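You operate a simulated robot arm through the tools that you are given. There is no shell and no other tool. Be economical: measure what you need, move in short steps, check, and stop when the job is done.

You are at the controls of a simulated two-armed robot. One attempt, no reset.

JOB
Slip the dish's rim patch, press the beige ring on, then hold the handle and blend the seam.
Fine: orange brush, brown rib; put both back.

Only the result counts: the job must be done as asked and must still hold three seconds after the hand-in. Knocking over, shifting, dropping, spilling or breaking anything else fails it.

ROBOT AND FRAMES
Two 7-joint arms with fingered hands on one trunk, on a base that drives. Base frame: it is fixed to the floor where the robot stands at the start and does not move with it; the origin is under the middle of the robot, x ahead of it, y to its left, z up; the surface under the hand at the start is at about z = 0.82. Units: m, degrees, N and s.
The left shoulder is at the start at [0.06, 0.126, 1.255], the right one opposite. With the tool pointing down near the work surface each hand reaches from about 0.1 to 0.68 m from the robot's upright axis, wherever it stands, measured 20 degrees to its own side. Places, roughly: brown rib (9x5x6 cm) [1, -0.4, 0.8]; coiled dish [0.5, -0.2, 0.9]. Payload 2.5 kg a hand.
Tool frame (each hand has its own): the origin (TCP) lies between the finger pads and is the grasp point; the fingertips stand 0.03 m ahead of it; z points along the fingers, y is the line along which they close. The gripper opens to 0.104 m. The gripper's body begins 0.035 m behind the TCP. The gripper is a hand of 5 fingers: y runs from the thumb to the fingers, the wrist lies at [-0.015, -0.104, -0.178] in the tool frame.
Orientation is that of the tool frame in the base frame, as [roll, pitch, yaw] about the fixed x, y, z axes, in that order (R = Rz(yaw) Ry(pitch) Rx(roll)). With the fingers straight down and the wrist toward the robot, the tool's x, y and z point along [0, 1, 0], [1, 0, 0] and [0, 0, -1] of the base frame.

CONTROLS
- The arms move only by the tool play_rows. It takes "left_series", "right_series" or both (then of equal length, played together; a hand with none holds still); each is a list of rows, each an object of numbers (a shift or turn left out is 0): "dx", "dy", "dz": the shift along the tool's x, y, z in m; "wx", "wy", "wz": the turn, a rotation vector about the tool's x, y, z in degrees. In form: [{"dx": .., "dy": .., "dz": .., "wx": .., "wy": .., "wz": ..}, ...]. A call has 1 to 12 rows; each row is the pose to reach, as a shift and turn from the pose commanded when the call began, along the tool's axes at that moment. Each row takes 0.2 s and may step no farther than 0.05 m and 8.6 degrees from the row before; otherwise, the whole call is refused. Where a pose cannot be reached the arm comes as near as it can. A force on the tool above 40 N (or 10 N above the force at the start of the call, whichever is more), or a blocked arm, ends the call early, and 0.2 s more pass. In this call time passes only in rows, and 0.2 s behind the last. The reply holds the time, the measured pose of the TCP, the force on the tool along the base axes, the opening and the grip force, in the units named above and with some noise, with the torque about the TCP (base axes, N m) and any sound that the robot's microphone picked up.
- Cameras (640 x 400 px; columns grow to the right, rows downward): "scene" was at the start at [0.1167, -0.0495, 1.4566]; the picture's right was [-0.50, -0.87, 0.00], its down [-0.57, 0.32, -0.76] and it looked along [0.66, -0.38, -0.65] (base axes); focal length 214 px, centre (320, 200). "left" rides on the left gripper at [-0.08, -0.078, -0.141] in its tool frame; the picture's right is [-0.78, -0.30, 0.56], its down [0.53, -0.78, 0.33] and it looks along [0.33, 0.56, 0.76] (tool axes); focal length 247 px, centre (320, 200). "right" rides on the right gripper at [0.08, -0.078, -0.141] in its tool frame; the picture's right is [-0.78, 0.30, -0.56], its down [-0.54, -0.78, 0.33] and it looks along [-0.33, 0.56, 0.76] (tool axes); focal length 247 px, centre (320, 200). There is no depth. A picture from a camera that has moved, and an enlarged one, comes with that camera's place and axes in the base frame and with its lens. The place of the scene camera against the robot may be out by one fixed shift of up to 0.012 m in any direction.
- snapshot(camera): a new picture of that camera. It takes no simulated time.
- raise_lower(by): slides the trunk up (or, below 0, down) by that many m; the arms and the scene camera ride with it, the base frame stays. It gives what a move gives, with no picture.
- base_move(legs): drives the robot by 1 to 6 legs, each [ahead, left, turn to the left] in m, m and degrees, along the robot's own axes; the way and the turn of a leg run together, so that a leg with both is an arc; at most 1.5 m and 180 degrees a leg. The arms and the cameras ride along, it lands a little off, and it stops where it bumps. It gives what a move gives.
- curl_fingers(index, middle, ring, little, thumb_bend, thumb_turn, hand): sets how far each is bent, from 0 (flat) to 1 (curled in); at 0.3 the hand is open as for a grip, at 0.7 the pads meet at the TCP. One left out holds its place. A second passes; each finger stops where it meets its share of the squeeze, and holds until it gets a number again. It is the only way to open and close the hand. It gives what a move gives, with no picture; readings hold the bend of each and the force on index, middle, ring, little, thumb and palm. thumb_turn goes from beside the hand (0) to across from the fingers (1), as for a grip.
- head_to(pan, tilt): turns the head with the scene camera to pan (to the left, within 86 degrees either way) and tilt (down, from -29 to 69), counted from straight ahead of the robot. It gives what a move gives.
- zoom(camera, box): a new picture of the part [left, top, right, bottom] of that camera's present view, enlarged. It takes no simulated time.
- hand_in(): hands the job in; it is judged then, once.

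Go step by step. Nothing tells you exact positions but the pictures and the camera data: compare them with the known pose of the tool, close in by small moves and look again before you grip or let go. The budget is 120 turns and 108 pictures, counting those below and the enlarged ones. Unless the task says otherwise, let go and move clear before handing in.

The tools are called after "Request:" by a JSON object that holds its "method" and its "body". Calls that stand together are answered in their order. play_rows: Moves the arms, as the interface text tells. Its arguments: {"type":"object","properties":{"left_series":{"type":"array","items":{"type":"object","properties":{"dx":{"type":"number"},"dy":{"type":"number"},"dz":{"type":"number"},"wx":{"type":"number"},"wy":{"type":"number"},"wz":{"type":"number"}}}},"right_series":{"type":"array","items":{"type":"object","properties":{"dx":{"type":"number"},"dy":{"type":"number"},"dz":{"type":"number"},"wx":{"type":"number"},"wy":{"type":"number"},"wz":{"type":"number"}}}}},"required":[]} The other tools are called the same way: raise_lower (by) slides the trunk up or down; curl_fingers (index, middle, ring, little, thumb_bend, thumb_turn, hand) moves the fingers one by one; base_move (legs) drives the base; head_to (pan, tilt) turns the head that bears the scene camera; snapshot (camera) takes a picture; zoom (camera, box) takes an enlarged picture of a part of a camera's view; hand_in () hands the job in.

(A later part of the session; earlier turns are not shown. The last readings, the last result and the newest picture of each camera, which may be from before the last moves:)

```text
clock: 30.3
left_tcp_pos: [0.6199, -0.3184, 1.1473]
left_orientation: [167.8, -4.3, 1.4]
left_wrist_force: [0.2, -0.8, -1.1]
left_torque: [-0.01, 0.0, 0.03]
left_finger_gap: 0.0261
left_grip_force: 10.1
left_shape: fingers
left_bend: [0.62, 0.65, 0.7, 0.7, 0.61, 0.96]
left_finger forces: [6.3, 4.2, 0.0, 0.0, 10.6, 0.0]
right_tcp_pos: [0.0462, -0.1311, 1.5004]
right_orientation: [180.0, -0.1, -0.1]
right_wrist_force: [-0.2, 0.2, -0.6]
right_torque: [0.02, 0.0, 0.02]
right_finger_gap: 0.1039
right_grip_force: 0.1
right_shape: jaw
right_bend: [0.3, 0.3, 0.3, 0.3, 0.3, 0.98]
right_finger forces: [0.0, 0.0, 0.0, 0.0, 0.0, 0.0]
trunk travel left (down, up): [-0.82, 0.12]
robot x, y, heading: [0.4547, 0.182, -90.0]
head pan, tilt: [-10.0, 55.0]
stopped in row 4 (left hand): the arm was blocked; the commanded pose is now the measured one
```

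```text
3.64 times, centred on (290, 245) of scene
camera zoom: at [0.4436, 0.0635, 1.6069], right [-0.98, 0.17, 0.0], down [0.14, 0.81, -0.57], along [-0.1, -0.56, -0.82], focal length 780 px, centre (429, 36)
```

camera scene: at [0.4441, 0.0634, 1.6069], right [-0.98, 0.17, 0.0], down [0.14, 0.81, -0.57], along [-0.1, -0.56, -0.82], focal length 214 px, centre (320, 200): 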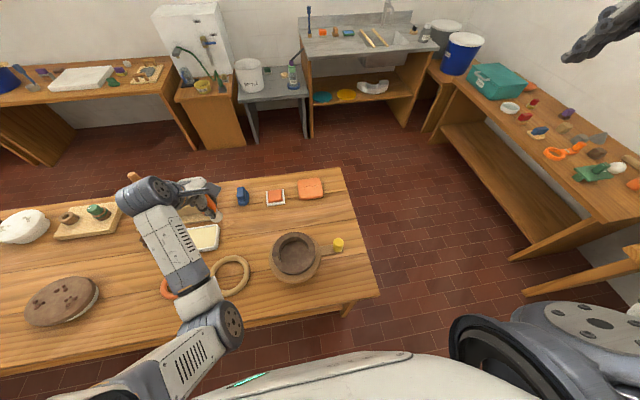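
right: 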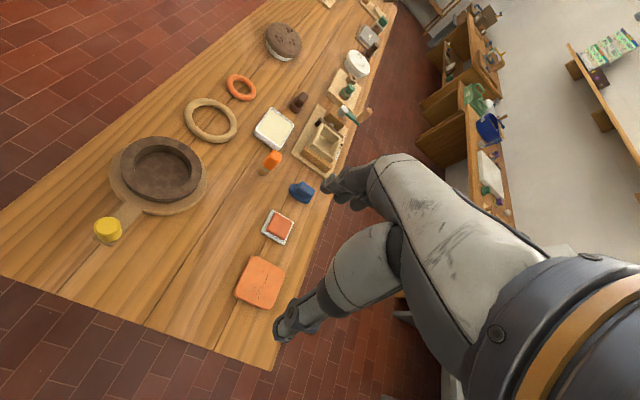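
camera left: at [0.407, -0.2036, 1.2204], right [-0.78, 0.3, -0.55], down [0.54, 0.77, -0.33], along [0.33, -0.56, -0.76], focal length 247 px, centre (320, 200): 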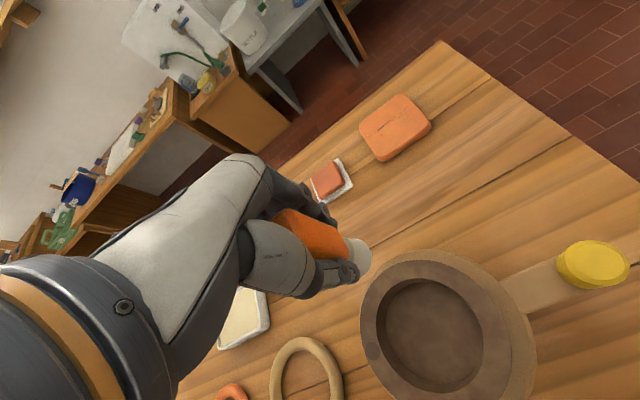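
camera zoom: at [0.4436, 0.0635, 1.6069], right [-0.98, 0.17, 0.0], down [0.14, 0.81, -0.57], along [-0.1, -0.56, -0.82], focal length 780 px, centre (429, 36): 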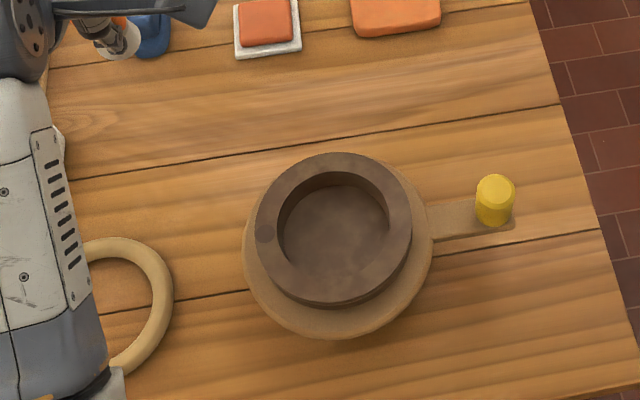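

The arm is too folded this close to the bench. I back the base off by 0.15 m and level the hand again.

Request:
{"method": "base_move", "body": {"legs": [[-0.15, 0, 0]]}}

Request:
{"method": "play_rows", "body": {"left_series": [{"dy": 0.02, "wx": 6.0, "wy": -2.2, "wz": 0.5}, {"dy": 0.04, "wx": 12.1, "wy": -4.5, "wz": 0.9}]}}

```text
clock: 31.7
left_tcp_pos: [0.6203, -0.1678, 1.1469]
left_orientation: [167.8, -4.1, 1.3]
left_wrist_force: [0.0, 0.0, -0.7]
left_torque: [-0.07, 0.02, 0.01]
left_finger_gap: 0.0259
left_grip_force: 10.4
left_shape: fingers
left_bend: [0.62, 0.65, 0.7, 0.7, 0.61, 0.96]
left_finger forces: [6.3, 4.2, 0.0, 0.0, 10.5, 0.0]
right_tcp_pos: [0.0455, 0.0194, 1.5]
right_orientation: [-180.0, 0.1, 0.0]
right_wrist_force: [0.7, 0.8, -0.4]
right_torque: [-0.03, 0.02, 0.02]
right_finger_gap: 0.1038
right_grip_force: 0.0
right_shape: jaw
right_bend: [0.3, 0.3, 0.3, 0.3, 0.3, 0.98]
right_finger forces: [0.1, 0.0, 0.0, 0.1, 0.1, 0.0]
trunk travel left (down, up): [-0.82, 0.12]
robot x, y, heading: [0.4519, 0.3308, -90.0]
head pan, tilt: [-10.0, 55.0]
```

```text
clock: 32.3
left_tcp_pos: [0.6217, -0.2082, 1.1557]
left_orientation: [-179.9, 0.2, 0.0]
left_wrist_force: [0.6, 0.0, -0.6]
left_torque: [-0.03, 0.03, 0.0]
left_finger_gap: 0.0262
left_grip_force: 10.7
left_shape: fingers
left_bend: [0.62, 0.66, 0.7, 0.7, 0.61, 0.96]
left_finger forces: [6.2, 4.2, 0.1, 0.1, 10.5, 0.0]
right_tcp_pos: [0.0447, 0.0194, 1.5003]
right_orientation: [179.9, 0.1, 0.0]
right_wrist_force: [0.0, -0.7, -0.3]
right_torque: [-0.02, 0.0, -0.03]
right_finger_gap: 0.1038
right_grip_force: 0.2
right_shape: jaw
right_bend: [0.3, 0.3, 0.3, 0.3, 0.3, 0.98]
right_finger forces: [0.0, 0.0, 0.0, 0.0, 0.0, 0.1]
trunk travel left (down, up): [-0.82, 0.12]
robot x, y, heading: [0.4527, 0.3291, -89.9]
head pan, tilt: [-10.0, 55.0]
```

Level. Now to above the patch and down near the rim.

Request:
{"method": "play_rows", "body": {"left_series": [{"dx": -0.035, "dy": 0.003, "dz": 0.03}, {"dx": -0.074, "dy": 0.006, "dz": 0.06}, {"dx": -0.074, "dy": 0.006, "dz": 0.1}, {"dx": -0.074, "dy": 0.006, "dz": 0.14}]}}

Request:
{"method": "zoom", "body": {"camera": "left", "box": [260, 180, 460, 340]}}

Request:
{"method": "zoom", "body": {"camera": "scene", "box": [220, 120, 360, 230]}}

```text
clock: 33.3
left_tcp_pos: [0.5493, -0.2147, 1.0165]
left_orientation: [180.0, 0.2, -0.1]
left_wrist_force: [0.3, -0.2, -0.2]
left_torque: [0.0, -0.02, -0.02]
left_finger_gap: 0.0264
left_grip_force: 10.6
left_shape: fingers
left_bend: [0.62, 0.66, 0.7, 0.7, 0.61, 0.96]
left_finger forces: [6.1, 4.1, 0.1, 0.0, 10.2, 0.0]
right_tcp_pos: [0.0454, 0.0185, 1.4995]
right_orientation: [180.0, 0.1, 0.0]
right_wrist_force: [-0.1, 0.1, -0.1]
right_torque: [0.02, 0.01, 0.04]
right_finger_gap: 0.1037
right_grip_force: 0.0
right_shape: jaw
right_bend: [0.3, 0.3, 0.3, 0.3, 0.3, 0.98]
right_finger forces: [0.1, 0.0, 0.1, 0.0, 0.1, 0.0]
trunk travel left (down, up): [-0.82, 0.12]
robot x, y, heading: [0.4534, 0.3301, -90.1]
head pan, tilt: [-10.0, 55.0]
```

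```text
2.50 times, centred on (360, 260) of left
camera zoom: at [0.469, -0.1346, 1.1585], right [-0.78, 0.3, -0.55], down [0.53, 0.78, -0.33], along [0.33, -0.56, -0.76], focal length 617 px, centre (220, 50)
```

zoom: 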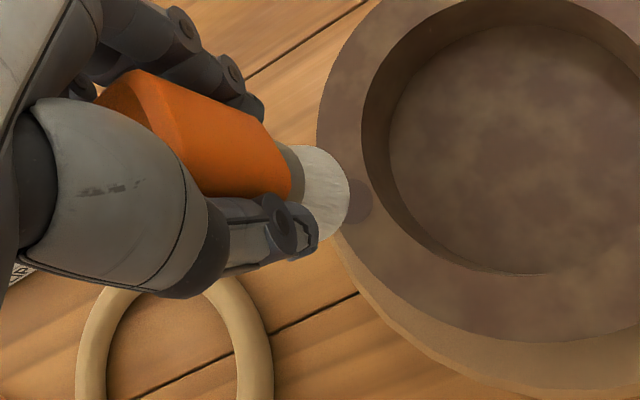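

```text
3.64 times, centred on (290, 175) of scene
camera zoom: at [0.4437, 0.2136, 1.6069], right [-0.98, 0.17, 0.0], down [0.14, 0.81, -0.57], along [-0.1, -0.56, -0.82], focal length 780 px, centre (429, 291)
```

zoom: 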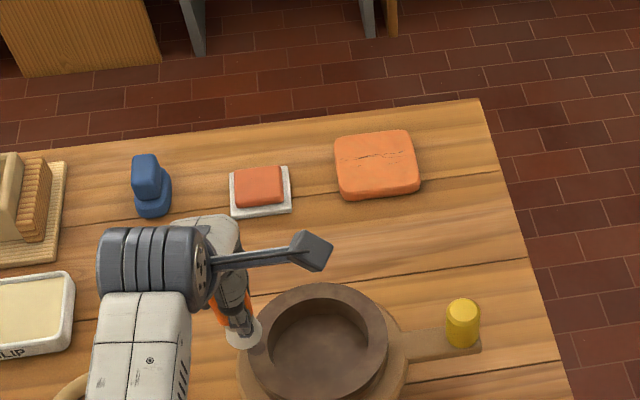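

The bristles are right above the patch. I lower to contact and make small strokes along the rim.

Request:
{"method": "play_rows", "body": {"left_series": [{"dx": -0.003, "dy": -0.001, "dz": 0.012}, {"dx": -0.003, "dy": -0.001, "dz": 0.022}, {"dx": -0.003, "dy": -0.001, "dz": 0.027}, {"dx": -0.003, "dy": -0.001, "dz": 0.031}]}}

Request:
{"method": "zoom", "body": {"camera": "left", "box": [260, 180, 460, 340]}}

```text
clock: 34.3
left_tcp_pos: [0.5438, -0.2139, 0.9877]
left_orientation: [179.7, 0.2, -0.1]
left_wrist_force: [-0.5, -0.2, 10.0]
left_torque: [0.04, 0.04, 0.02]
left_finger_gap: 0.0254
left_grip_force: 10.1
left_shape: fingers
left_bend: [0.62, 0.66, 0.7, 0.7, 0.62, 0.96]
left_finger forces: [5.8, 3.8, 0.1, 0.0, 10.3, 0.0]
right_tcp_pos: [0.0455, 0.0214, 1.5003]
right_orientation: [179.9, 0.0, 0.1]
right_wrist_force: [-0.6, 0.4, 0.0]
right_torque: [0.0, 0.0, -0.02]
right_finger_gap: 0.1037
right_grip_force: 0.2
right_shape: jaw
right_bend: [0.3, 0.3, 0.3, 0.3, 0.3, 0.98]
right_finger forces: [0.0, 0.1, 0.1, 0.0, 0.0, 0.0]
trunk travel left (down, up): [-0.82, 0.12]
robot x, y, heading: [0.45, 0.3335, -90.1]
head pan, tilt: [-10.0, 55.0]
```

```text
2.50 times, centred on (360, 260) of left
camera zoom: at [0.4641, -0.1335, 1.1297], right [-0.78, 0.29, -0.55], down [0.53, 0.77, -0.34], along [0.33, -0.56, -0.76], focal length 617 px, centre (220, 50)
```

zoom: 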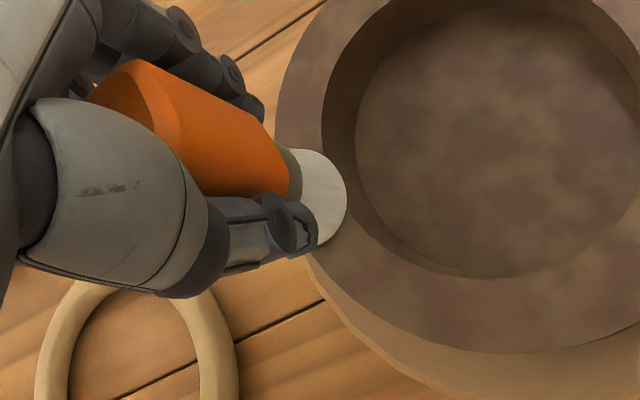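

Contact at 10 N. I ease off slightly and stroke back and forth.

Request:
{"method": "play_rows", "body": {"left_series": [{"dz": -0.002, "dy": 0.008}, {"dz": -0.002, "dy": 0.012}, {"dz": -0.002, "dy": 0.0, "dx": 0.004}, {"dz": -0.002, "dy": -0.012}, {"dz": -0.002, "dy": 0.0, "dx": -0.004}, {"dz": -0.002, "dy": 0.01}, {"dz": -0.002, "dy": -0.01}, {"dz": -0.002}]}}

Request:
{"method": "play_rows", "body": {"left_series": [{"dz": -0.03}, {"dz": -0.07}, {"dz": -0.09, "dx": 0.03}]}}

Request:
{"method": "snapshot", "body": {"camera": "left"}}

Request:
{"method": "zoom", "body": {"camera": "scene", "box": [240, 150, 380, 260]}}

```text
clock: 36.1
left_tcp_pos: [0.5431, -0.2133, 0.9869]
left_orientation: [179.9, 0.2, -0.1]
left_wrist_force: [0.2, 0.6, 7.5]
left_torque: [0.06, 0.04, -0.05]
left_finger_gap: 0.0246
left_grip_force: 10.1
left_shape: fingers
left_bend: [0.63, 0.66, 0.7, 0.7, 0.62, 0.96]
left_finger forces: [5.4, 4.5, 0.2, 0.0, 11.1, 0.0]
right_tcp_pos: [0.0454, 0.0195, 1.499]
right_orientation: [180.0, 0.0, 0.0]
right_wrist_force: [-0.2, 0.0, -0.5]
right_torque: [0.02, 0.01, -0.01]
right_finger_gap: 0.1037
right_grip_force: 0.1
right_shape: jaw
right_bend: [0.3, 0.3, 0.3, 0.3, 0.3, 0.98]
right_finger forces: [0.1, 0.0, 0.0, 0.0, 0.0, 0.1]
trunk travel left (down, up): [-0.82, 0.12]
robot x, y, heading: [0.4552, 0.3381, -90.1]
head pan, tilt: [-10.0, 55.0]
```

```text
clock: 36.9
left_tcp_pos: [0.5739, -0.2138, 1.0764]
left_orientation: [-180.0, 0.3, -0.2]
left_wrist_force: [-1.3, 0.1, 0.7]
left_torque: [-0.02, 0.03, 0.04]
left_finger_gap: 0.0251
left_grip_force: 11.0
left_shape: fingers
left_bend: [0.63, 0.66, 0.7, 0.7, 0.62, 0.96]
left_finger forces: [6.7, 4.4, 0.0, 0.0, 10.6, 0.1]
right_tcp_pos: [0.0475, 0.018, 1.5009]
right_orientation: [-179.9, 0.0, 0.0]
right_wrist_force: [-0.3, 0.9, 0.3]
right_torque: [0.0, 0.02, -0.01]
right_finger_gap: 0.1035
right_grip_force: 0.2
right_shape: jaw
right_bend: [0.3, 0.3, 0.3, 0.3, 0.3, 0.98]
right_finger forces: [0.1, 0.0, 0.0, 0.1, 0.0, 0.0]
trunk travel left (down, up): [-0.82, 0.12]
robot x, y, heading: [0.4504, 0.3328, -90.0]
head pan, tilt: [-10.0, 55.0]
```

```text
73 pictures are left
camera left: at [0.4955, -0.1345, 1.219], right [-0.78, 0.3, -0.55], down [0.54, 0.78, -0.33], along [0.33, -0.56, -0.76], focal length 247 px, centre (320, 200)
```

left: 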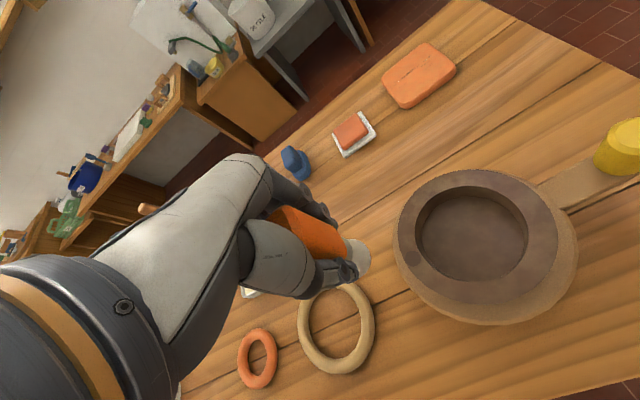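

```text
3.64 times, centred on (310, 205) of scene
camera zoom: at [0.4452, 0.2137, 1.6069], right [-0.98, 0.17, 0.0], down [0.14, 0.81, -0.57], along [-0.1, -0.56, -0.82], focal length 780 px, centre (356, 182)
```

zoom: 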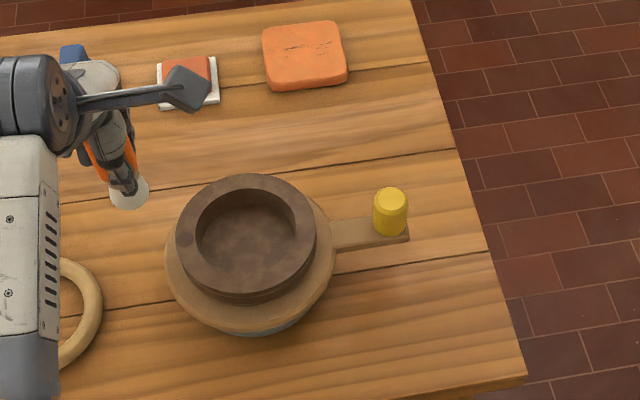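

The patch still looks dark from the scene camera, so I look closer.

Request:
{"method": "zoom", "body": {"camera": "left", "box": [340, 170, 480, 280]}}

Request:
{"method": "zoom", "body": {"camera": "scene", "box": [270, 190, 330, 235]}}

```text
3.64 times, centred on (410, 225) of left
camera zoom: at [0.4955, -0.1345, 1.219], right [-0.78, 0.3, -0.55], down [0.54, 0.78, -0.33], along [0.33, -0.56, -0.76], focal length 898 px, centre (-7, 109)
```

zoom: 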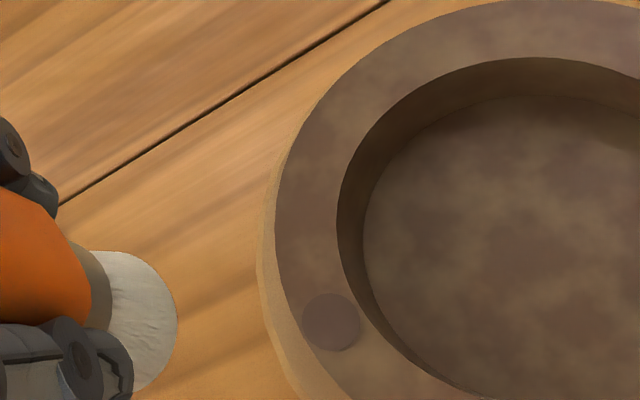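

```text
8.89 times, centred on (300, 212) of scene
camera zoom: at [0.4452, 0.2137, 1.6069], right [-0.98, 0.17, 0.0], down [0.14, 0.81, -0.57], along [-0.1, -0.56, -0.82], focal length 1906 px, centre (498, 89)
```

zoom: 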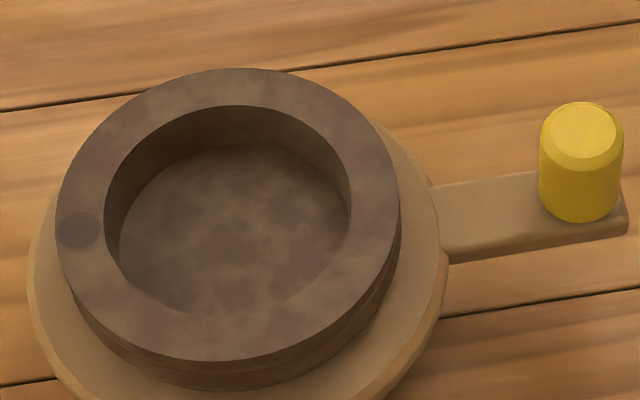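

No slip deposited yet, though the bristles are still white and the aim was within 2 mm. I try again with a lighter touch and slower, longer strokes.

Request:
{"method": "play_rows", "body": {"left_series": [{"dx": -0.029, "dy": 0.0, "dz": 0.03}, {"dx": -0.029, "dz": 0.065}, {"dx": -0.029, "dz": 0.08}, {"dx": -0.029, "dz": 0.084}]}}

Request:
{"method": "zoom", "body": {"camera": "scene", "box": [270, 190, 330, 235]}}

```text
clock: 37.9
left_tcp_pos: [0.5453, -0.2131, 0.9925]
left_orientation: [-179.9, 0.2, 0.0]
left_wrist_force: [-0.4, -0.8, -1.0]
left_torque: [-0.02, 0.05, -0.02]
left_finger_gap: 0.0249
left_grip_force: 10.9
left_shape: fingers
left_bend: [0.63, 0.66, 0.7, 0.7, 0.62, 0.96]
left_finger forces: [6.8, 4.4, 0.0, 0.0, 10.5, 0.1]
right_tcp_pos: [0.0453, 0.0181, 1.5012]
right_orientation: [-180.0, 0.1, 0.0]
right_wrist_force: [0.1, -0.1, -0.7]
right_torque: [0.0, 0.02, 0.02]
right_finger_gap: 0.1037
right_grip_force: 0.1
right_shape: jaw
right_bend: [0.3, 0.3, 0.3, 0.3, 0.3, 0.98]
right_finger forces: [0.0, 0.1, 0.0, 0.0, 0.0, 0.0]
trunk travel left (down, up): [-0.82, 0.12]
robot x, y, heading: [0.4486, 0.3331, -90.2]
head pan, tilt: [-10.0, 55.0]
```

```text
8.89 times, centred on (300, 212) of scene
camera zoom: at [0.4441, 0.2138, 1.6069], right [-0.98, 0.17, 0.0], down [0.14, 0.81, -0.57], along [-0.1, -0.56, -0.82], focal length 1906 px, centre (498, 89)
```

zoom: 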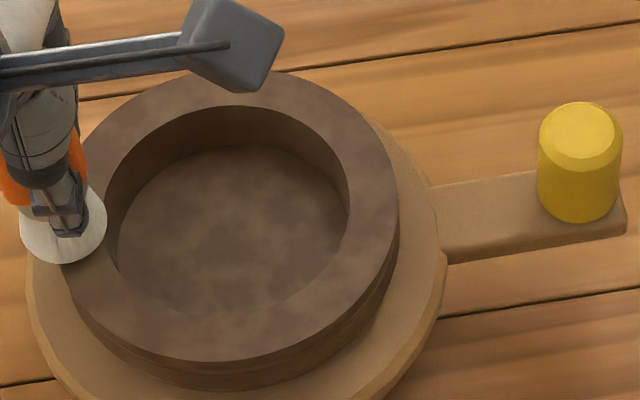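

The bristle centre is about 6 mm too far outward. I correct that, touch lightly and stroke slowly.

Request:
{"method": "play_rows", "body": {"left_series": [{"dx": -0.006}, {"dx": -0.006, "dz": 0.003}, {"dx": -0.006, "dz": 0.005}, {"dx": -0.006, "dz": 0.005, "dy": 0.005}, {"dx": -0.006, "dz": 0.005, "dy": 0.01}, {"dx": -0.006, "dz": 0.005, "dy": 0.005}, {"dx": -0.006, "dz": 0.005, "dy": 0.0}, {"dx": -0.006, "dz": 0.005, "dy": -0.005}, {"dx": -0.006, "dz": 0.005, "dy": -0.01}, {"dx": -0.006, "dz": 0.005, "dy": -0.005}, {"dx": -0.006, "dz": 0.005}]}}

Request:
{"method": "play_rows", "body": {"left_series": [{"dz": -0.03}, {"dz": -0.07}, {"dz": -0.09, "dx": 0.04}]}}

Request:
{"method": "zoom", "body": {"camera": "scene", "box": [270, 190, 330, 235]}}

```text
clock: 40.3
left_tcp_pos: [0.5376, -0.2127, 0.9876]
left_orientation: [179.9, 0.3, -0.1]
left_wrist_force: [-0.5, 0.0, 0.8]
left_torque: [-0.01, 0.0, -0.01]
left_finger_gap: 0.0249
left_grip_force: 10.2
left_shape: fingers
left_bend: [0.63, 0.66, 0.7, 0.7, 0.62, 0.96]
left_finger forces: [6.6, 4.3, 0.0, 0.0, 10.5, 0.1]
right_tcp_pos: [0.0459, 0.0195, 1.4999]
right_orientation: [179.9, 0.1, -0.1]
right_wrist_force: [-0.2, -1.1, 0.3]
right_torque: [-0.01, 0.03, 0.0]
right_finger_gap: 0.1036
right_grip_force: 0.0
right_shape: jaw
right_bend: [0.3, 0.3, 0.3, 0.3, 0.3, 0.98]
right_finger forces: [0.0, 0.0, 0.0, 0.0, 0.1, 0.0]
trunk travel left (down, up): [-0.82, 0.12]
robot x, y, heading: [0.4574, 0.3278, -90.0]
head pan, tilt: [-10.0, 55.0]
```

```text
clock: 41.1
left_tcp_pos: [0.5788, -0.2132, 1.0773]
left_orientation: [-180.0, 0.3, -0.1]
left_wrist_force: [0.1, -0.1, -0.6]
left_torque: [0.01, 0.02, 0.0]
left_finger_gap: 0.0248
left_grip_force: 10.6
left_shape: fingers
left_bend: [0.63, 0.66, 0.7, 0.7, 0.62, 0.96]
left_finger forces: [6.5, 4.3, 0.0, 0.0, 10.2, 0.0]
right_tcp_pos: [0.0476, 0.0207, 1.5004]
right_orientation: [-180.0, 0.1, 0.0]
right_wrist_force: [0.4, -0.3, 0.2]
right_torque: [0.04, 0.02, 0.05]
right_finger_gap: 0.1036
right_grip_force: 0.1
right_shape: jaw
right_bend: [0.3, 0.3, 0.3, 0.3, 0.3, 0.98]
right_finger forces: [0.0, 0.0, 0.0, 0.1, 0.0, 0.0]
trunk travel left (down, up): [-0.82, 0.12]
robot x, y, heading: [0.4497, 0.3299, -90.1]
head pan, tilt: [-10.0, 55.0]
```

```text
8.89 times, centred on (300, 212) of scene
camera zoom: at [0.4455, 0.2138, 1.6069], right [-0.98, 0.17, 0.0], down [0.14, 0.81, -0.57], along [-0.1, -0.56, -0.82], focal length 1906 px, centre (498, 89)
```

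zoom: 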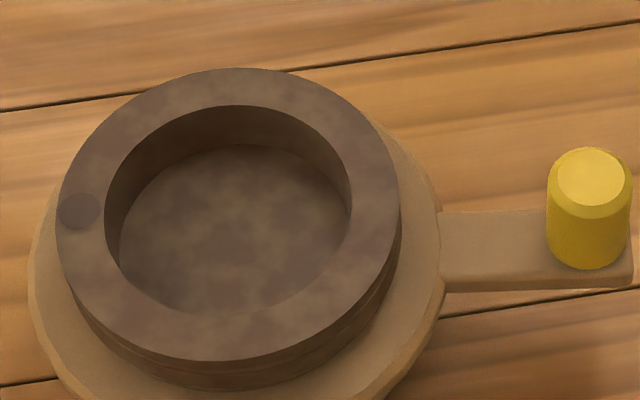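

The free wheel turned with the brush, so there was no sliding on the patch. I'll now touch the patch's new place (0.542, -0.218) and stroke radially, which makes no torque on the wheel.

Request:
{"method": "play_rows", "body": {"left_series": [{"dx": -0.04, "dy": 0.009, "dz": 0.025}, {"dx": -0.04, "dy": 0.009, "dz": 0.065}, {"dx": -0.04, "dy": 0.009, "dz": 0.087}, {"dx": -0.04, "dy": 0.009, "dz": 0.091}, {"dx": -0.036, "dy": 0.009, "dz": 0.092}, {"dx": -0.032, "dy": 0.009, "dz": 0.092}, {"dx": -0.036, "dy": 0.009, "dz": 0.092}, {"dx": -0.04, "dy": 0.009, "dz": 0.092}, {"dx": -0.044, "dy": 0.009, "dz": 0.092}, {"dx": -0.048, "dy": 0.009, "dz": 0.092}, {"dx": -0.044, "dy": 0.009, "dz": 0.092}, {"dx": -0.04, "dy": 0.009, "dz": 0.092}]}}

Request:
{"method": "zoom", "body": {"camera": "scene", "box": [270, 190, 330, 235]}}

```text
clock: 43.7
left_tcp_pos: [0.5384, -0.2212, 0.9863]
left_orientation: [180.0, 0.3, -0.1]
left_wrist_force: [-1.7, -0.5, 3.5]
left_torque: [0.01, 0.06, 0.0]
left_finger_gap: 0.0237
left_grip_force: 9.3
left_shape: fingers
left_bend: [0.63, 0.66, 0.7, 0.7, 0.62, 0.96]
left_finger forces: [5.4, 4.1, 0.0, 0.0, 9.8, 0.0]
right_tcp_pos: [0.0458, 0.0204, 1.4991]
right_orientation: [180.0, 0.2, 0.0]
right_wrist_force: [0.7, 0.5, 0.2]
right_torque: [0.0, 0.0, -0.03]
right_finger_gap: 0.1037
right_grip_force: 0.0
right_shape: jaw
right_bend: [0.3, 0.3, 0.3, 0.3, 0.3, 0.98]
right_finger forces: [0.0, 0.2, 0.0, 0.0, 0.1, 0.0]
trunk travel left (down, up): [-0.82, 0.12]
robot x, y, heading: [0.451, 0.3327, -90.0]
head pan, tilt: [-10.0, 55.0]
```

```text
8.89 times, centred on (300, 212) of scene
camera zoom: at [0.4437, 0.2143, 1.6069], right [-0.98, 0.17, 0.0], down [0.14, 0.81, -0.57], along [-0.1, -0.56, -0.82], focal length 1906 px, centre (498, 89)
```

zoom: 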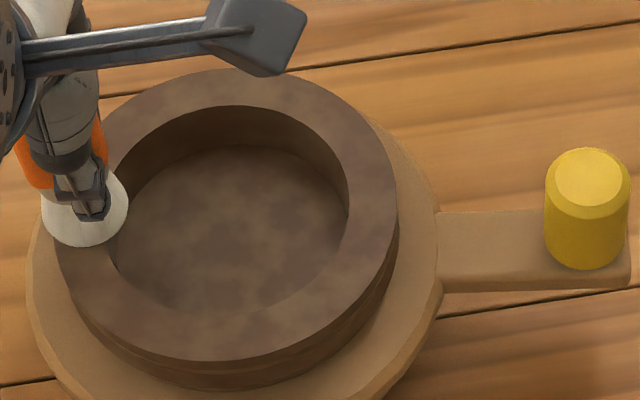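

Good contact at 3.5 N, and the wheel held still. I lift and check the patch.

Request:
{"method": "play_rows", "body": {"left_series": [{"dz": -0.03}, {"dz": -0.07}, {"dz": -0.09, "dx": 0.04}]}}

Request:
{"method": "zoom", "body": {"camera": "scene", "box": [270, 190, 330, 235]}}

Request:
{"method": "zoom", "body": {"camera": "left", "box": [260, 180, 460, 340]}}

```text
clock: 44.5
left_tcp_pos: [0.58, -0.2216, 1.0754]
left_orientation: [180.0, 0.3, -0.2]
left_wrist_force: [0.5, -0.2, -1.1]
left_torque: [0.02, -0.02, 0.0]
left_finger_gap: 0.0237
left_grip_force: 10.0
left_shape: fingers
left_bend: [0.63, 0.66, 0.7, 0.7, 0.62, 0.96]
left_finger forces: [6.2, 4.4, 0.0, 0.1, 9.7, 0.1]
right_tcp_pos: [0.0471, 0.0191, 1.5013]
right_orientation: [-179.9, 0.1, 0.0]
right_wrist_force: [-0.5, -0.2, 0.1]
right_torque: [0.02, 0.0, -0.02]
right_finger_gap: 0.1035
right_grip_force: 0.1
right_shape: jaw
right_bend: [0.3, 0.3, 0.3, 0.3, 0.3, 0.98]
right_finger forces: [0.0, 0.0, 0.0, 0.0, 0.0, 0.0]
trunk travel left (down, up): [-0.82, 0.12]
robot x, y, heading: [0.4548, 0.3315, -90.4]
head pan, tilt: [-10.0, 55.0]
```

```text
8.89 times, centred on (300, 212) of scene
camera zoom: at [0.4456, 0.2138, 1.6069], right [-0.98, 0.17, 0.0], down [0.14, 0.81, -0.57], along [-0.1, -0.56, -0.82], focal length 1906 px, centre (498, 89)
```

zoom: 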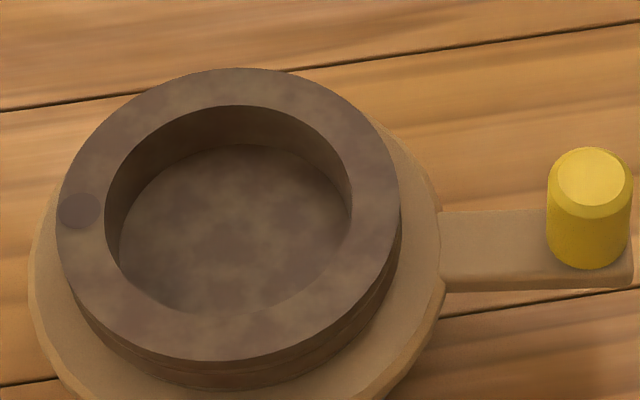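

```text
2.50 times, centred on (360, 260) of left
camera zoom: at [0.5007, -0.1422, 1.2172], right [-0.78, 0.3, -0.55], down [0.53, 0.78, -0.33], along [0.33, -0.56, -0.76], focal length 617 px, centre (220, 50)
```

zoom: 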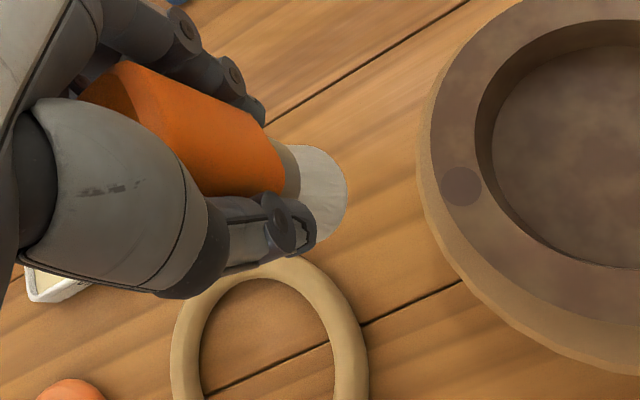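

The patch still shows no slip. I scrub longer and a bit firmer, radially.

Request:
{"method": "play_rows", "body": {"left_series": [{"dx": -0.04, "dz": 0.025}, {"dx": -0.04, "dz": 0.065}, {"dx": -0.04, "dz": 0.087}, {"dx": -0.04, "dz": 0.092}, {"dx": -0.032, "dz": 0.092}, {"dx": -0.04, "dz": 0.092}, {"dx": -0.048, "dz": 0.092}, {"dx": -0.04, "dz": 0.092}, {"dx": -0.032, "dz": 0.092}, {"dx": -0.04, "dz": 0.092}, {"dx": -0.048, "dz": 0.092}, {"dx": -0.04, "dz": 0.092}]}}

Request:
{"method": "play_rows", "body": {"left_series": [{"dx": 0.008}, {"dx": 0.0}, {"dx": -0.008}, {"dx": 0.0}, {"dx": 0.008}, {"dx": 0.0}, {"dx": -0.008}, {"dx": 0.0}, {"dx": 0.008}, {"dx": 0.0}, {"dz": -0.04}, {"dz": -0.08, "dx": 0.025}]}}

Request:
{"method": "zoom", "body": {"camera": "scene", "box": [270, 190, 330, 235]}}

```text
clock: 47.1
left_tcp_pos: [0.5384, -0.2205, 0.9847]
left_orientation: [-180.0, 0.4, 0.0]
left_wrist_force: [-1.2, -0.1, 3.8]
left_torque: [-0.01, 0.03, 0.02]
left_finger_gap: 0.0229
left_grip_force: 9.9
left_shape: fingers
left_bend: [0.63, 0.66, 0.7, 0.7, 0.63, 0.96]
left_finger forces: [5.8, 4.2, 0.0, 0.0, 9.9, 0.0]
right_tcp_pos: [0.0444, 0.0197, 1.5]
right_orientation: [-179.9, 0.2, 0.0]
right_wrist_force: [0.0, 0.4, -0.3]
right_torque: [-0.01, 0.0, -0.01]
right_finger_gap: 0.1036
right_grip_force: 0.0
right_shape: jaw
right_bend: [0.3, 0.3, 0.3, 0.3, 0.3, 0.98]
right_finger forces: [0.1, 0.0, 0.0, 0.0, 0.0, 0.0]
trunk travel left (down, up): [-0.82, 0.12]
robot x, y, heading: [0.4506, 0.3319, -90.1]
head pan, tilt: [-10.0, 55.0]
```

```text
clock: 49.7
left_tcp_pos: [0.5617, -0.2219, 1.0631]
left_orientation: [-179.8, 0.3, -0.1]
left_wrist_force: [-0.6, -0.7, -0.4]
left_torque: [-0.01, -0.02, 0.0]
left_finger_gap: 0.023
left_grip_force: 10.1
left_shape: fingers
left_bend: [0.63, 0.67, 0.7, 0.7, 0.63, 0.96]
left_finger forces: [6.6, 4.1, 0.0, 0.1, 9.4, 0.0]
right_tcp_pos: [0.047, 0.0193, 1.4999]
right_orientation: [180.0, 0.1, 0.0]
right_wrist_force: [-0.3, 0.2, -0.1]
right_torque: [0.01, -0.01, -0.02]
right_finger_gap: 0.1038
right_grip_force: 0.1
right_shape: jaw
right_bend: [0.3, 0.3, 0.3, 0.3, 0.3, 0.98]
right_finger forces: [0.0, 0.0, 0.0, 0.0, 0.1, 0.0]
trunk travel left (down, up): [-0.82, 0.12]
robot x, y, heading: [0.4535, 0.3319, -90.0]
head pan, tilt: [-10.0, 55.0]
```

```text
8.89 times, centred on (300, 212) of scene
camera zoom: at [0.4447, 0.2139, 1.6069], right [-0.98, 0.17, 0.0], down [0.14, 0.81, -0.57], along [-0.1, -0.56, -0.82], focal length 1906 px, centre (498, 89)
```

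zoom: 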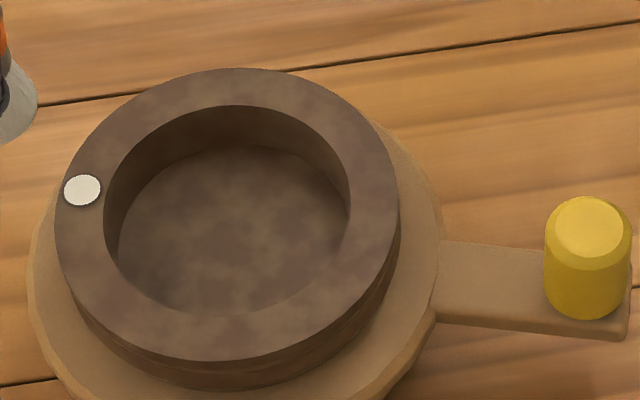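

The patch is now white with slip. Next I put the brush back on its home spot; I drive left and then ahead so the left hand can reach there.

Request:
{"method": "play_rows", "body": {"left_series": [{"dz": -0.03}]}}

Request:
{"method": "base_move", "body": {"legs": [[0, 0.13, 0], [0.12, 0, 0]]}}

Request:
{"method": "zoom", "body": {"camera": "left", "box": [220, 120, 460, 320]}}

```text
clock: 50.1
left_tcp_pos: [0.5622, -0.2217, 1.0943]
left_orientation: [180.0, 0.2, -0.1]
left_wrist_force: [0.2, 0.8, -1.4]
left_torque: [0.04, 0.0, 0.0]
left_finger_gap: 0.0229
left_grip_force: 9.9
left_shape: fingers
left_bend: [0.63, 0.67, 0.7, 0.7, 0.63, 0.96]
left_finger forces: [6.3, 4.1, 0.1, 0.0, 9.2, 0.0]
right_tcp_pos: [0.0446, 0.0187, 1.5009]
right_orientation: [-180.0, 0.1, 0.0]
right_wrist_force: [-0.2, 0.6, 0.2]
right_torque: [-0.01, -0.04, 0.01]
right_finger_gap: 0.1034
right_grip_force: 0.1
right_shape: jaw
right_bend: [0.3, 0.3, 0.3, 0.3, 0.3, 0.98]
right_finger forces: [0.1, 0.0, 0.0, 0.0, 0.1, 0.0]
trunk travel left (down, up): [-0.82, 0.12]
robot x, y, heading: [0.454, 0.3327, -90.1]
head pan, tilt: [-10.0, 55.0]
```

```text
clock: 52.2
left_tcp_pos: [0.6881, -0.3454, 1.0946]
left_orientation: [180.0, 0.1, -0.5]
left_wrist_force: [0.1, 0.1, -0.7]
left_torque: [0.02, -0.01, -0.04]
left_finger_gap: 0.0226
left_grip_force: 9.9
left_shape: fingers
left_bend: [0.63, 0.67, 0.7, 0.7, 0.63, 0.96]
left_finger forces: [6.4, 4.1, 0.1, 0.0, 9.2, 0.1]
right_tcp_pos: [0.1741, -0.1016, 1.5]
right_orientation: [180.0, 0.1, -0.3]
right_wrist_force: [0.1, -0.2, 0.8]
right_torque: [-0.01, -0.04, 0.02]
right_finger_gap: 0.1036
right_grip_force: 0.1
right_shape: jaw
right_bend: [0.3, 0.3, 0.3, 0.3, 0.3, 0.98]
right_finger forces: [0.0, 0.1, 0.0, 0.0, 0.0, 0.0]
trunk travel left (down, up): [-0.82, 0.12]
robot x, y, heading: [0.5856, 0.2079, -90.6]
head pan, tilt: [-10.0, 55.0]
```

```text
2.00 times, centred on (340, 220) of left
camera zoom: at [0.61, -0.2655, 1.2361], right [-0.78, 0.3, -0.55], down [0.54, 0.77, -0.33], along [0.33, -0.56, -0.76], focal length 494 px, centre (280, 160)
```

zoom: 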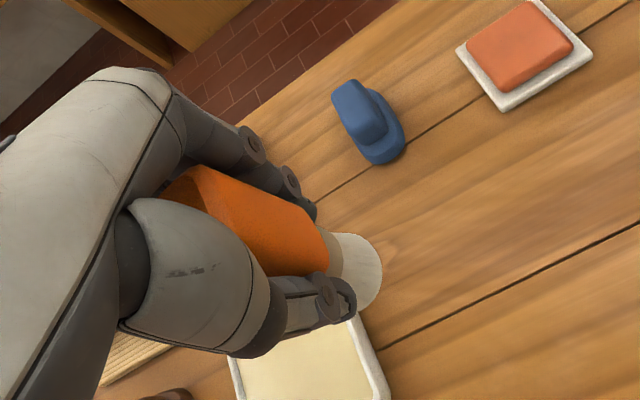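

I bring the brush over its home spot and lower it to just above the table.

Request:
{"method": "play_rows", "body": {"left_series": [{"dx": -0.008, "dy": 0.028, "dz": 0.03}, {"dx": -0.016, "dy": 0.055, "dz": 0.06}, {"dx": -0.016, "dy": 0.055, "dz": 0.1}, {"dx": -0.016, "dy": 0.055, "dz": 0.14}, {"dx": -0.016, "dy": 0.055, "dz": 0.18}, {"dx": -0.016, "dy": 0.055, "dz": 0.199}]}}

Request:
{"method": "zoom", "body": {"camera": "left", "box": [220, 120, 460, 320]}}

Request:
{"method": "snapshot", "body": {"camera": "scene"}}

```text
clock: 53.6
left_tcp_pos: [0.6728, -0.3795, 0.9345]
left_orientation: [180.0, 0.3, -0.4]
left_wrist_force: [1.1, -0.6, -0.3]
left_torque: [-0.04, 0.01, 0.01]
left_finger_gap: 0.0224
left_grip_force: 9.8
left_shape: fingers
left_bend: [0.63, 0.67, 0.7, 0.7, 0.63, 0.96]
left_finger forces: [6.2, 4.0, 0.1, 0.0, 9.1, 0.0]
left hand out of reach, approached as far as the arm can: row 4, 5, 6
right_tcp_pos: [0.1751, -0.1006, 1.5001]
right_orientation: [179.9, 0.1, -0.4]
right_wrist_force: [0.3, -0.5, -0.1]
right_torque: [0.02, 0.04, -0.01]
right_finger_gap: 0.1036
right_grip_force: 0.1
right_shape: jaw
right_bend: [0.3, 0.3, 0.3, 0.3, 0.3, 0.98]
right_finger forces: [0.1, 0.1, 0.1, 0.0, 0.0, 0.0]
trunk travel left (down, up): [-0.82, 0.12]
robot x, y, heading: [0.5865, 0.2108, -90.5]
head pan, tilt: [-10.0, 55.0]
```

```text
2.00 times, centred on (340, 220) of left
camera zoom: at [0.5944, -0.2993, 1.0769], right [-0.78, 0.3, -0.55], down [0.54, 0.77, -0.34], along [0.33, -0.56, -0.76], focal length 494 px, centre (280, 160)
```

zoom: 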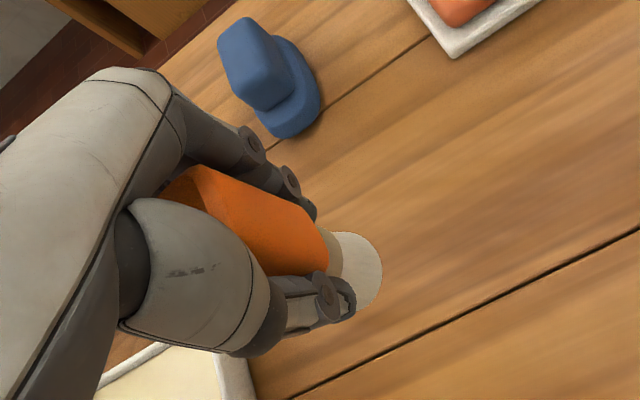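

```text
61 pictures are left
camera scene: at [0.5738, 0.0913, 1.6069], right [-0.98, 0.18, 0.0], down [0.15, 0.81, -0.57], along [-0.1, -0.56, -0.82], focal length 214 px, centre (320, 200)
```

scene: 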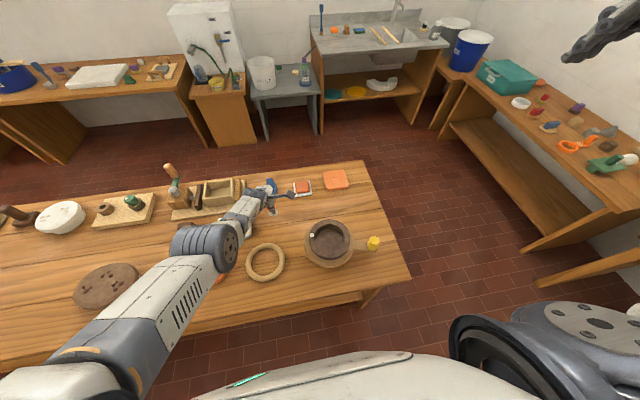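

The raised trunk limits the downward reach. I lift the hand, lower the trunk back, then go on.

Request:
{"method": "play_rows", "body": {"left_series": [{"dz": -0.04}, {"dz": -0.08}, {"dz": -0.12}]}}

Request:
{"method": "raise_lower", "body": {"by": -0.12}}

```text
clock: 54.4
left_tcp_pos: [0.6655, -0.4291, 1.0262]
left_orientation: [-179.9, 0.2, -0.5]
left_wrist_force: [0.9, -0.6, -0.6]
left_torque: [-0.01, -0.02, 0.0]
left_finger_gap: 0.0227
left_grip_force: 9.3
left_shape: fingers
left_bend: [0.63, 0.67, 0.7, 0.7, 0.63, 0.96]
left_finger forces: [6.2, 4.1, 0.0, 0.0, 9.0, 0.0]
left hand out of reach, approached as far as the arm can: row 1, 2, 3
right_tcp_pos: [0.1749, -0.1002, 1.5]
right_orientation: [-180.0, 0.1, -0.4]
right_wrist_force: [0.4, 0.0, 0.6]
right_torque: [0.0, -0.02, 0.01]
right_finger_gap: 0.1037
right_grip_force: 0.0
right_shape: jaw
right_bend: [0.3, 0.3, 0.3, 0.3, 0.3, 0.98]
right_finger forces: [0.0, 0.0, 0.0, 0.1, 0.0, 0.1]
trunk travel left (down, up): [-0.82, 0.12]
robot x, y, heading: [0.5814, 0.2076, -90.2]
head pan, tilt: [-10.0, 55.0]
```

```text
clock: 55.9
left_tcp_pos: [0.6635, -0.4307, 0.9064]
left_orientation: [-179.9, 0.3, -0.4]
left_wrist_force: [-0.1, 0.4, -0.8]
left_torque: [-0.02, 0.02, 0.01]
left_finger_gap: 0.0227
left_grip_force: 9.9
left_shape: fingers
left_bend: [0.63, 0.67, 0.7, 0.7, 0.63, 0.96]
left_finger forces: [6.2, 4.0, 0.0, 0.1, 9.0, 0.0]
right_tcp_pos: [0.1758, -0.1004, 1.38]
right_orientation: [180.0, 0.0, -0.4]
right_wrist_force: [1.1, 0.5, -0.3]
right_torque: [-0.02, -0.01, 0.01]
right_finger_gap: 0.1037
right_grip_force: 0.2
right_shape: jaw
right_bend: [0.3, 0.3, 0.3, 0.3, 0.3, 0.98]
right_finger forces: [0.0, 0.1, 0.0, 0.0, 0.0, 0.0]
trunk travel left (down, up): [-0.7, 0.24]
robot x, y, heading: [0.5831, 0.211, -90.4]
head pan, tilt: [-10.0, 55.0]
```

The hand came to (0.664, -0.431, 0.906). I make a small lift to see how the commanded pose stands.

Request:
{"method": "play_rows", "body": {"left_series": [{"dz": -0.01}, {"dz": -0.02}]}}

Request:
{"method": "zoom", "body": {"camera": "left", "box": [220, 120, 460, 320]}}

```text
clock: 56.5
left_tcp_pos: [0.6629, -0.4373, 0.9223]
left_orientation: [-179.9, 0.2, -0.4]
left_wrist_force: [-0.4, 0.0, -0.6]
left_torque: [-0.02, 0.01, 0.0]
left_finger_gap: 0.0228
left_grip_force: 9.5
left_shape: fingers
left_bend: [0.63, 0.67, 0.7, 0.7, 0.63, 0.96]
left_finger forces: [6.2, 4.0, 0.0, 0.0, 9.0, 0.0]
left hand out of reach, approached as far as the arm can: row 1, 2
right_tcp_pos: [0.1739, -0.1004, 1.3804]
right_orientation: [180.0, 0.2, -0.4]
right_wrist_force: [-0.1, -0.6, -0.3]
right_torque: [-0.01, -0.02, 0.02]
right_finger_gap: 0.1038
right_grip_force: 0.0
right_shape: jaw
right_bend: [0.3, 0.3, 0.3, 0.3, 0.3, 0.98]
right_finger forces: [0.0, 0.0, 0.1, 0.0, 0.0, 0.0]
trunk travel left (down, up): [-0.7, 0.24]
robot x, y, heading: [0.5819, 0.2096, -90.4]
head pan, tilt: [-10.0, 55.0]
```

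```text
2.00 times, centred on (340, 220) of left
camera zoom: at [0.5837, -0.3578, 1.0655], right [-0.78, 0.3, -0.55], down [0.54, 0.77, -0.33], along [0.33, -0.56, -0.76], focal length 494 px, centre (280, 160)
```

zoom: 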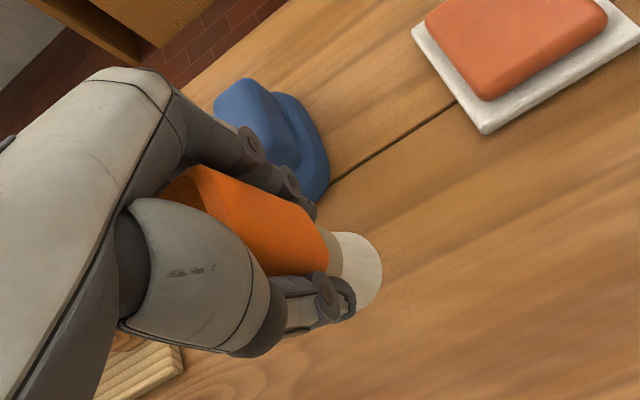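

The arm seems fully stretched and slides along its limit. I drive the base ahead a little and pull the hand back to unbend it.

Request:
{"method": "play_rows", "body": {"left_series": [{"dy": -0.02, "dz": -0.02}, {"dy": -0.05, "dz": -0.04}, {"dy": -0.08, "dz": -0.05}]}}

```text
clock: 57.1
left_tcp_pos: [0.6428, -0.36, 0.8752]
left_orientation: [-166.9, -1.2, -4.9]
left_wrist_force: [-0.4, 0.0, 2.1]
left_torque: [-0.03, -0.01, -0.01]
left_finger_gap: 0.0181
left_grip_force: 10.2
left_shape: fingers
left_bend: [0.64, 0.66, 0.7, 0.7, 0.65, 0.96]
left_finger forces: [6.2, 6.4, 0.1, 0.1, 7.5, 0.1]
left hand out of reach, approached as far as the arm can: row 1
right_tcp_pos: [0.1741, -0.1003, 1.3811]
right_orientation: [180.0, 0.2, -0.4]
right_wrist_force: [0.3, -0.5, -0.8]
right_torque: [0.0, -0.01, 0.01]
right_finger_gap: 0.1037
right_grip_force: 0.1
right_shape: jaw
right_bend: [0.3, 0.3, 0.3, 0.3, 0.3, 0.98]
right_finger forces: [0.1, 0.0, 0.1, 0.1, 0.0, 0.0]
trunk travel left (down, up): [-0.7, 0.24]
robot x, y, heading: [0.5848, 0.2118, -90.5]
head pan, tilt: [-10.0, 55.0]
stopped in row 3 (left hand): the force on the tool passed its limit at 63 N (the readings are from after the stop); the commanded pose is now the measured one
```

The arm swung down and bumped the brush on the table. I look at what happened.

Request:
{"method": "snapshot", "body": {"camera": "left"}}

Request:
{"method": "zoom", "body": {"camera": "scene", "box": [160, 140, 400, 320]}}

```text
59 pictures are left
camera left: at [0.5627, -0.3065, 1.0279], right [-0.73, 0.48, -0.49], down [0.61, 0.78, -0.14], along [0.32, -0.4, -0.86], focal length 247 px, centre (320, 200)
```

left: 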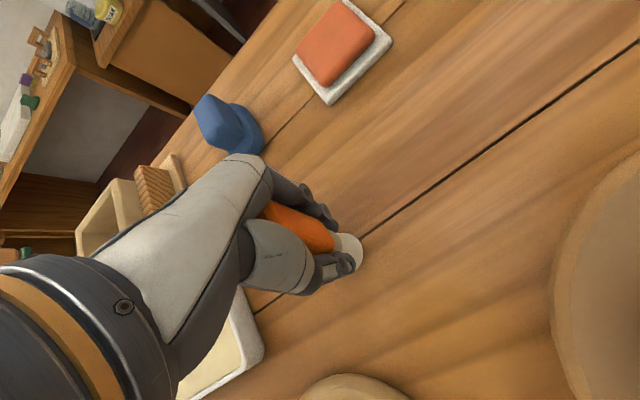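

```text
2.22 times, centred on (280, 230) of scene
camera zoom: at [0.5741, 0.0917, 1.4868], right [-0.98, 0.18, 0.0], down [0.15, 0.81, -0.57], along [-0.1, -0.56, -0.82], focal length 477 px, centre (409, 133)
```

zoom: 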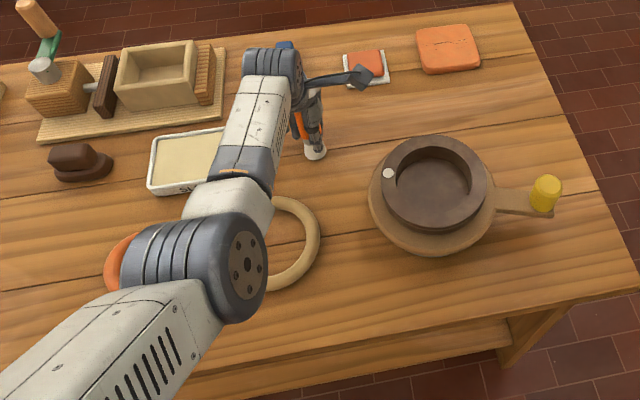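

Nothing else was disturbed. I lift gently and level the hand.

Request:
{"method": "play_rows", "body": {"left_series": [{"dz": -0.02}, {"dz": -0.04, "wx": -6.5, "wy": -0.9, "wz": -2.4}, {"dz": -0.05, "wx": -13, "wy": -1.8, "wz": -4.8}]}}

Request:
{"method": "zoom", "body": {"camera": "left", "box": [220, 120, 460, 320]}}

```text
clock: 58.0
left_tcp_pos: [0.6485, -0.375, 0.9277]
left_orientation: [179.3, -0.4, 0.7]
left_wrist_force: [0.2, -0.2, -1.0]
left_torque: [0.02, 0.01, 0.02]
left_finger_gap: 0.0177
left_grip_force: 10.3
left_shape: fingers
left_bend: [0.64, 0.66, 0.7, 0.7, 0.65, 0.96]
left_finger forces: [6.3, 6.9, 0.0, 0.0, 7.9, 0.1]
right_tcp_pos: [0.1749, -0.1014, 1.3802]
right_orientation: [180.0, 0.1, -0.5]
right_wrist_force: [-0.1, 0.6, -0.7]
right_torque: [-0.01, -0.01, 0.01]
right_finger_gap: 0.1037
right_grip_force: 0.1
right_shape: jaw
right_bend: [0.3, 0.3, 0.3, 0.3, 0.3, 0.98]
right_finger forces: [0.0, 0.0, 0.0, 0.0, 0.0, 0.0]
trunk travel left (down, up): [-0.7, 0.24]
robot x, y, heading: [0.5823, 0.2102, -90.5]
head pan, tilt: [-10.0, 55.0]
```

```text
2.00 times, centred on (340, 220) of left
camera zoom: at [0.5664, -0.2951, 1.0683], right [-0.78, 0.28, -0.57], down [0.53, 0.78, -0.34], along [0.35, -0.56, -0.75], focal length 494 px, centre (280, 160)
```

zoom: 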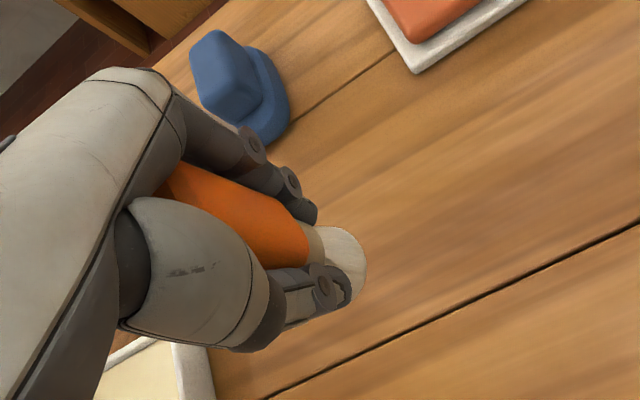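

Level and held. A small base nudge ahead and left gives the arm slack and brings the brush over its home.

Request:
{"method": "base_move", "body": {"legs": [[0.03, 0.03, 0]]}}

Request:
{"method": "zoom", "body": {"camera": "left", "box": [220, 120, 460, 320]}}

Request:
{"method": "zoom", "body": {"camera": "scene", "box": [240, 130, 360, 220]}}

```text
clock: 58.8
left_tcp_pos: [0.6787, -0.4038, 0.9241]
left_orientation: [179.8, -0.6, 0.6]
left_wrist_force: [-0.2, -0.5, -0.8]
left_torque: [0.02, 0.02, 0.03]
left_finger_gap: 0.0176
left_grip_force: 10.4
left_shape: fingers
left_bend: [0.64, 0.66, 0.7, 0.7, 0.65, 0.96]
left_finger forces: [6.3, 6.8, 0.0, 0.1, 7.9, 0.0]
right_tcp_pos: [0.2067, -0.1324, 1.3805]
right_orientation: [-180.0, 0.1, -0.3]
right_wrist_force: [0.3, -0.7, -0.9]
right_torque: [0.0, 0.0, -0.01]
right_finger_gap: 0.1036
right_grip_force: 0.0
right_shape: jaw
right_bend: [0.3, 0.3, 0.3, 0.3, 0.3, 0.98]
right_finger forces: [0.0, 0.0, 0.0, 0.0, 0.1, 0.1]
trunk travel left (down, up): [-0.7, 0.24]
robot x, y, heading: [0.6118, 0.1812, -90.3]
head pan, tilt: [-10.0, 55.0]
```

```text
2.00 times, centred on (340, 220) of left
camera zoom: at [0.5969, -0.3247, 1.0648], right [-0.77, 0.29, -0.57], down [0.53, 0.78, -0.33], along [0.35, -0.56, -0.75], focal length 494 px, centre (280, 160)
```

zoom: 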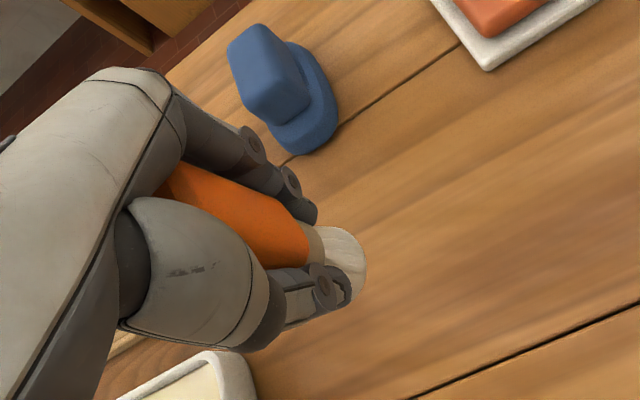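

```text
4.44 times, centred on (300, 175) of scene
camera zoom: at [0.6053, 0.0601, 1.4868], right [-0.98, 0.18, 0.0], down [0.15, 0.81, -0.57], along [-0.1, -0.56, -0.82], focal length 953 px, centre (409, 311)
```

zoom: 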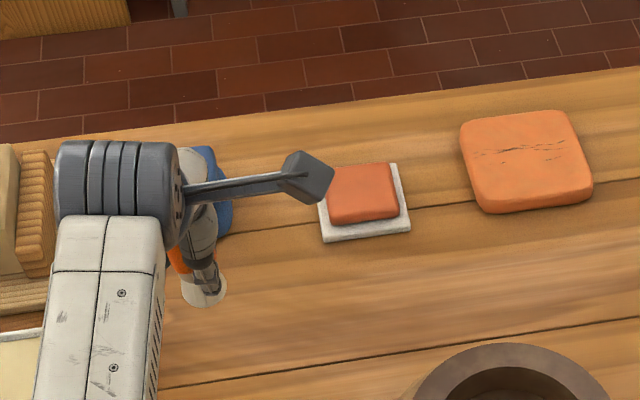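

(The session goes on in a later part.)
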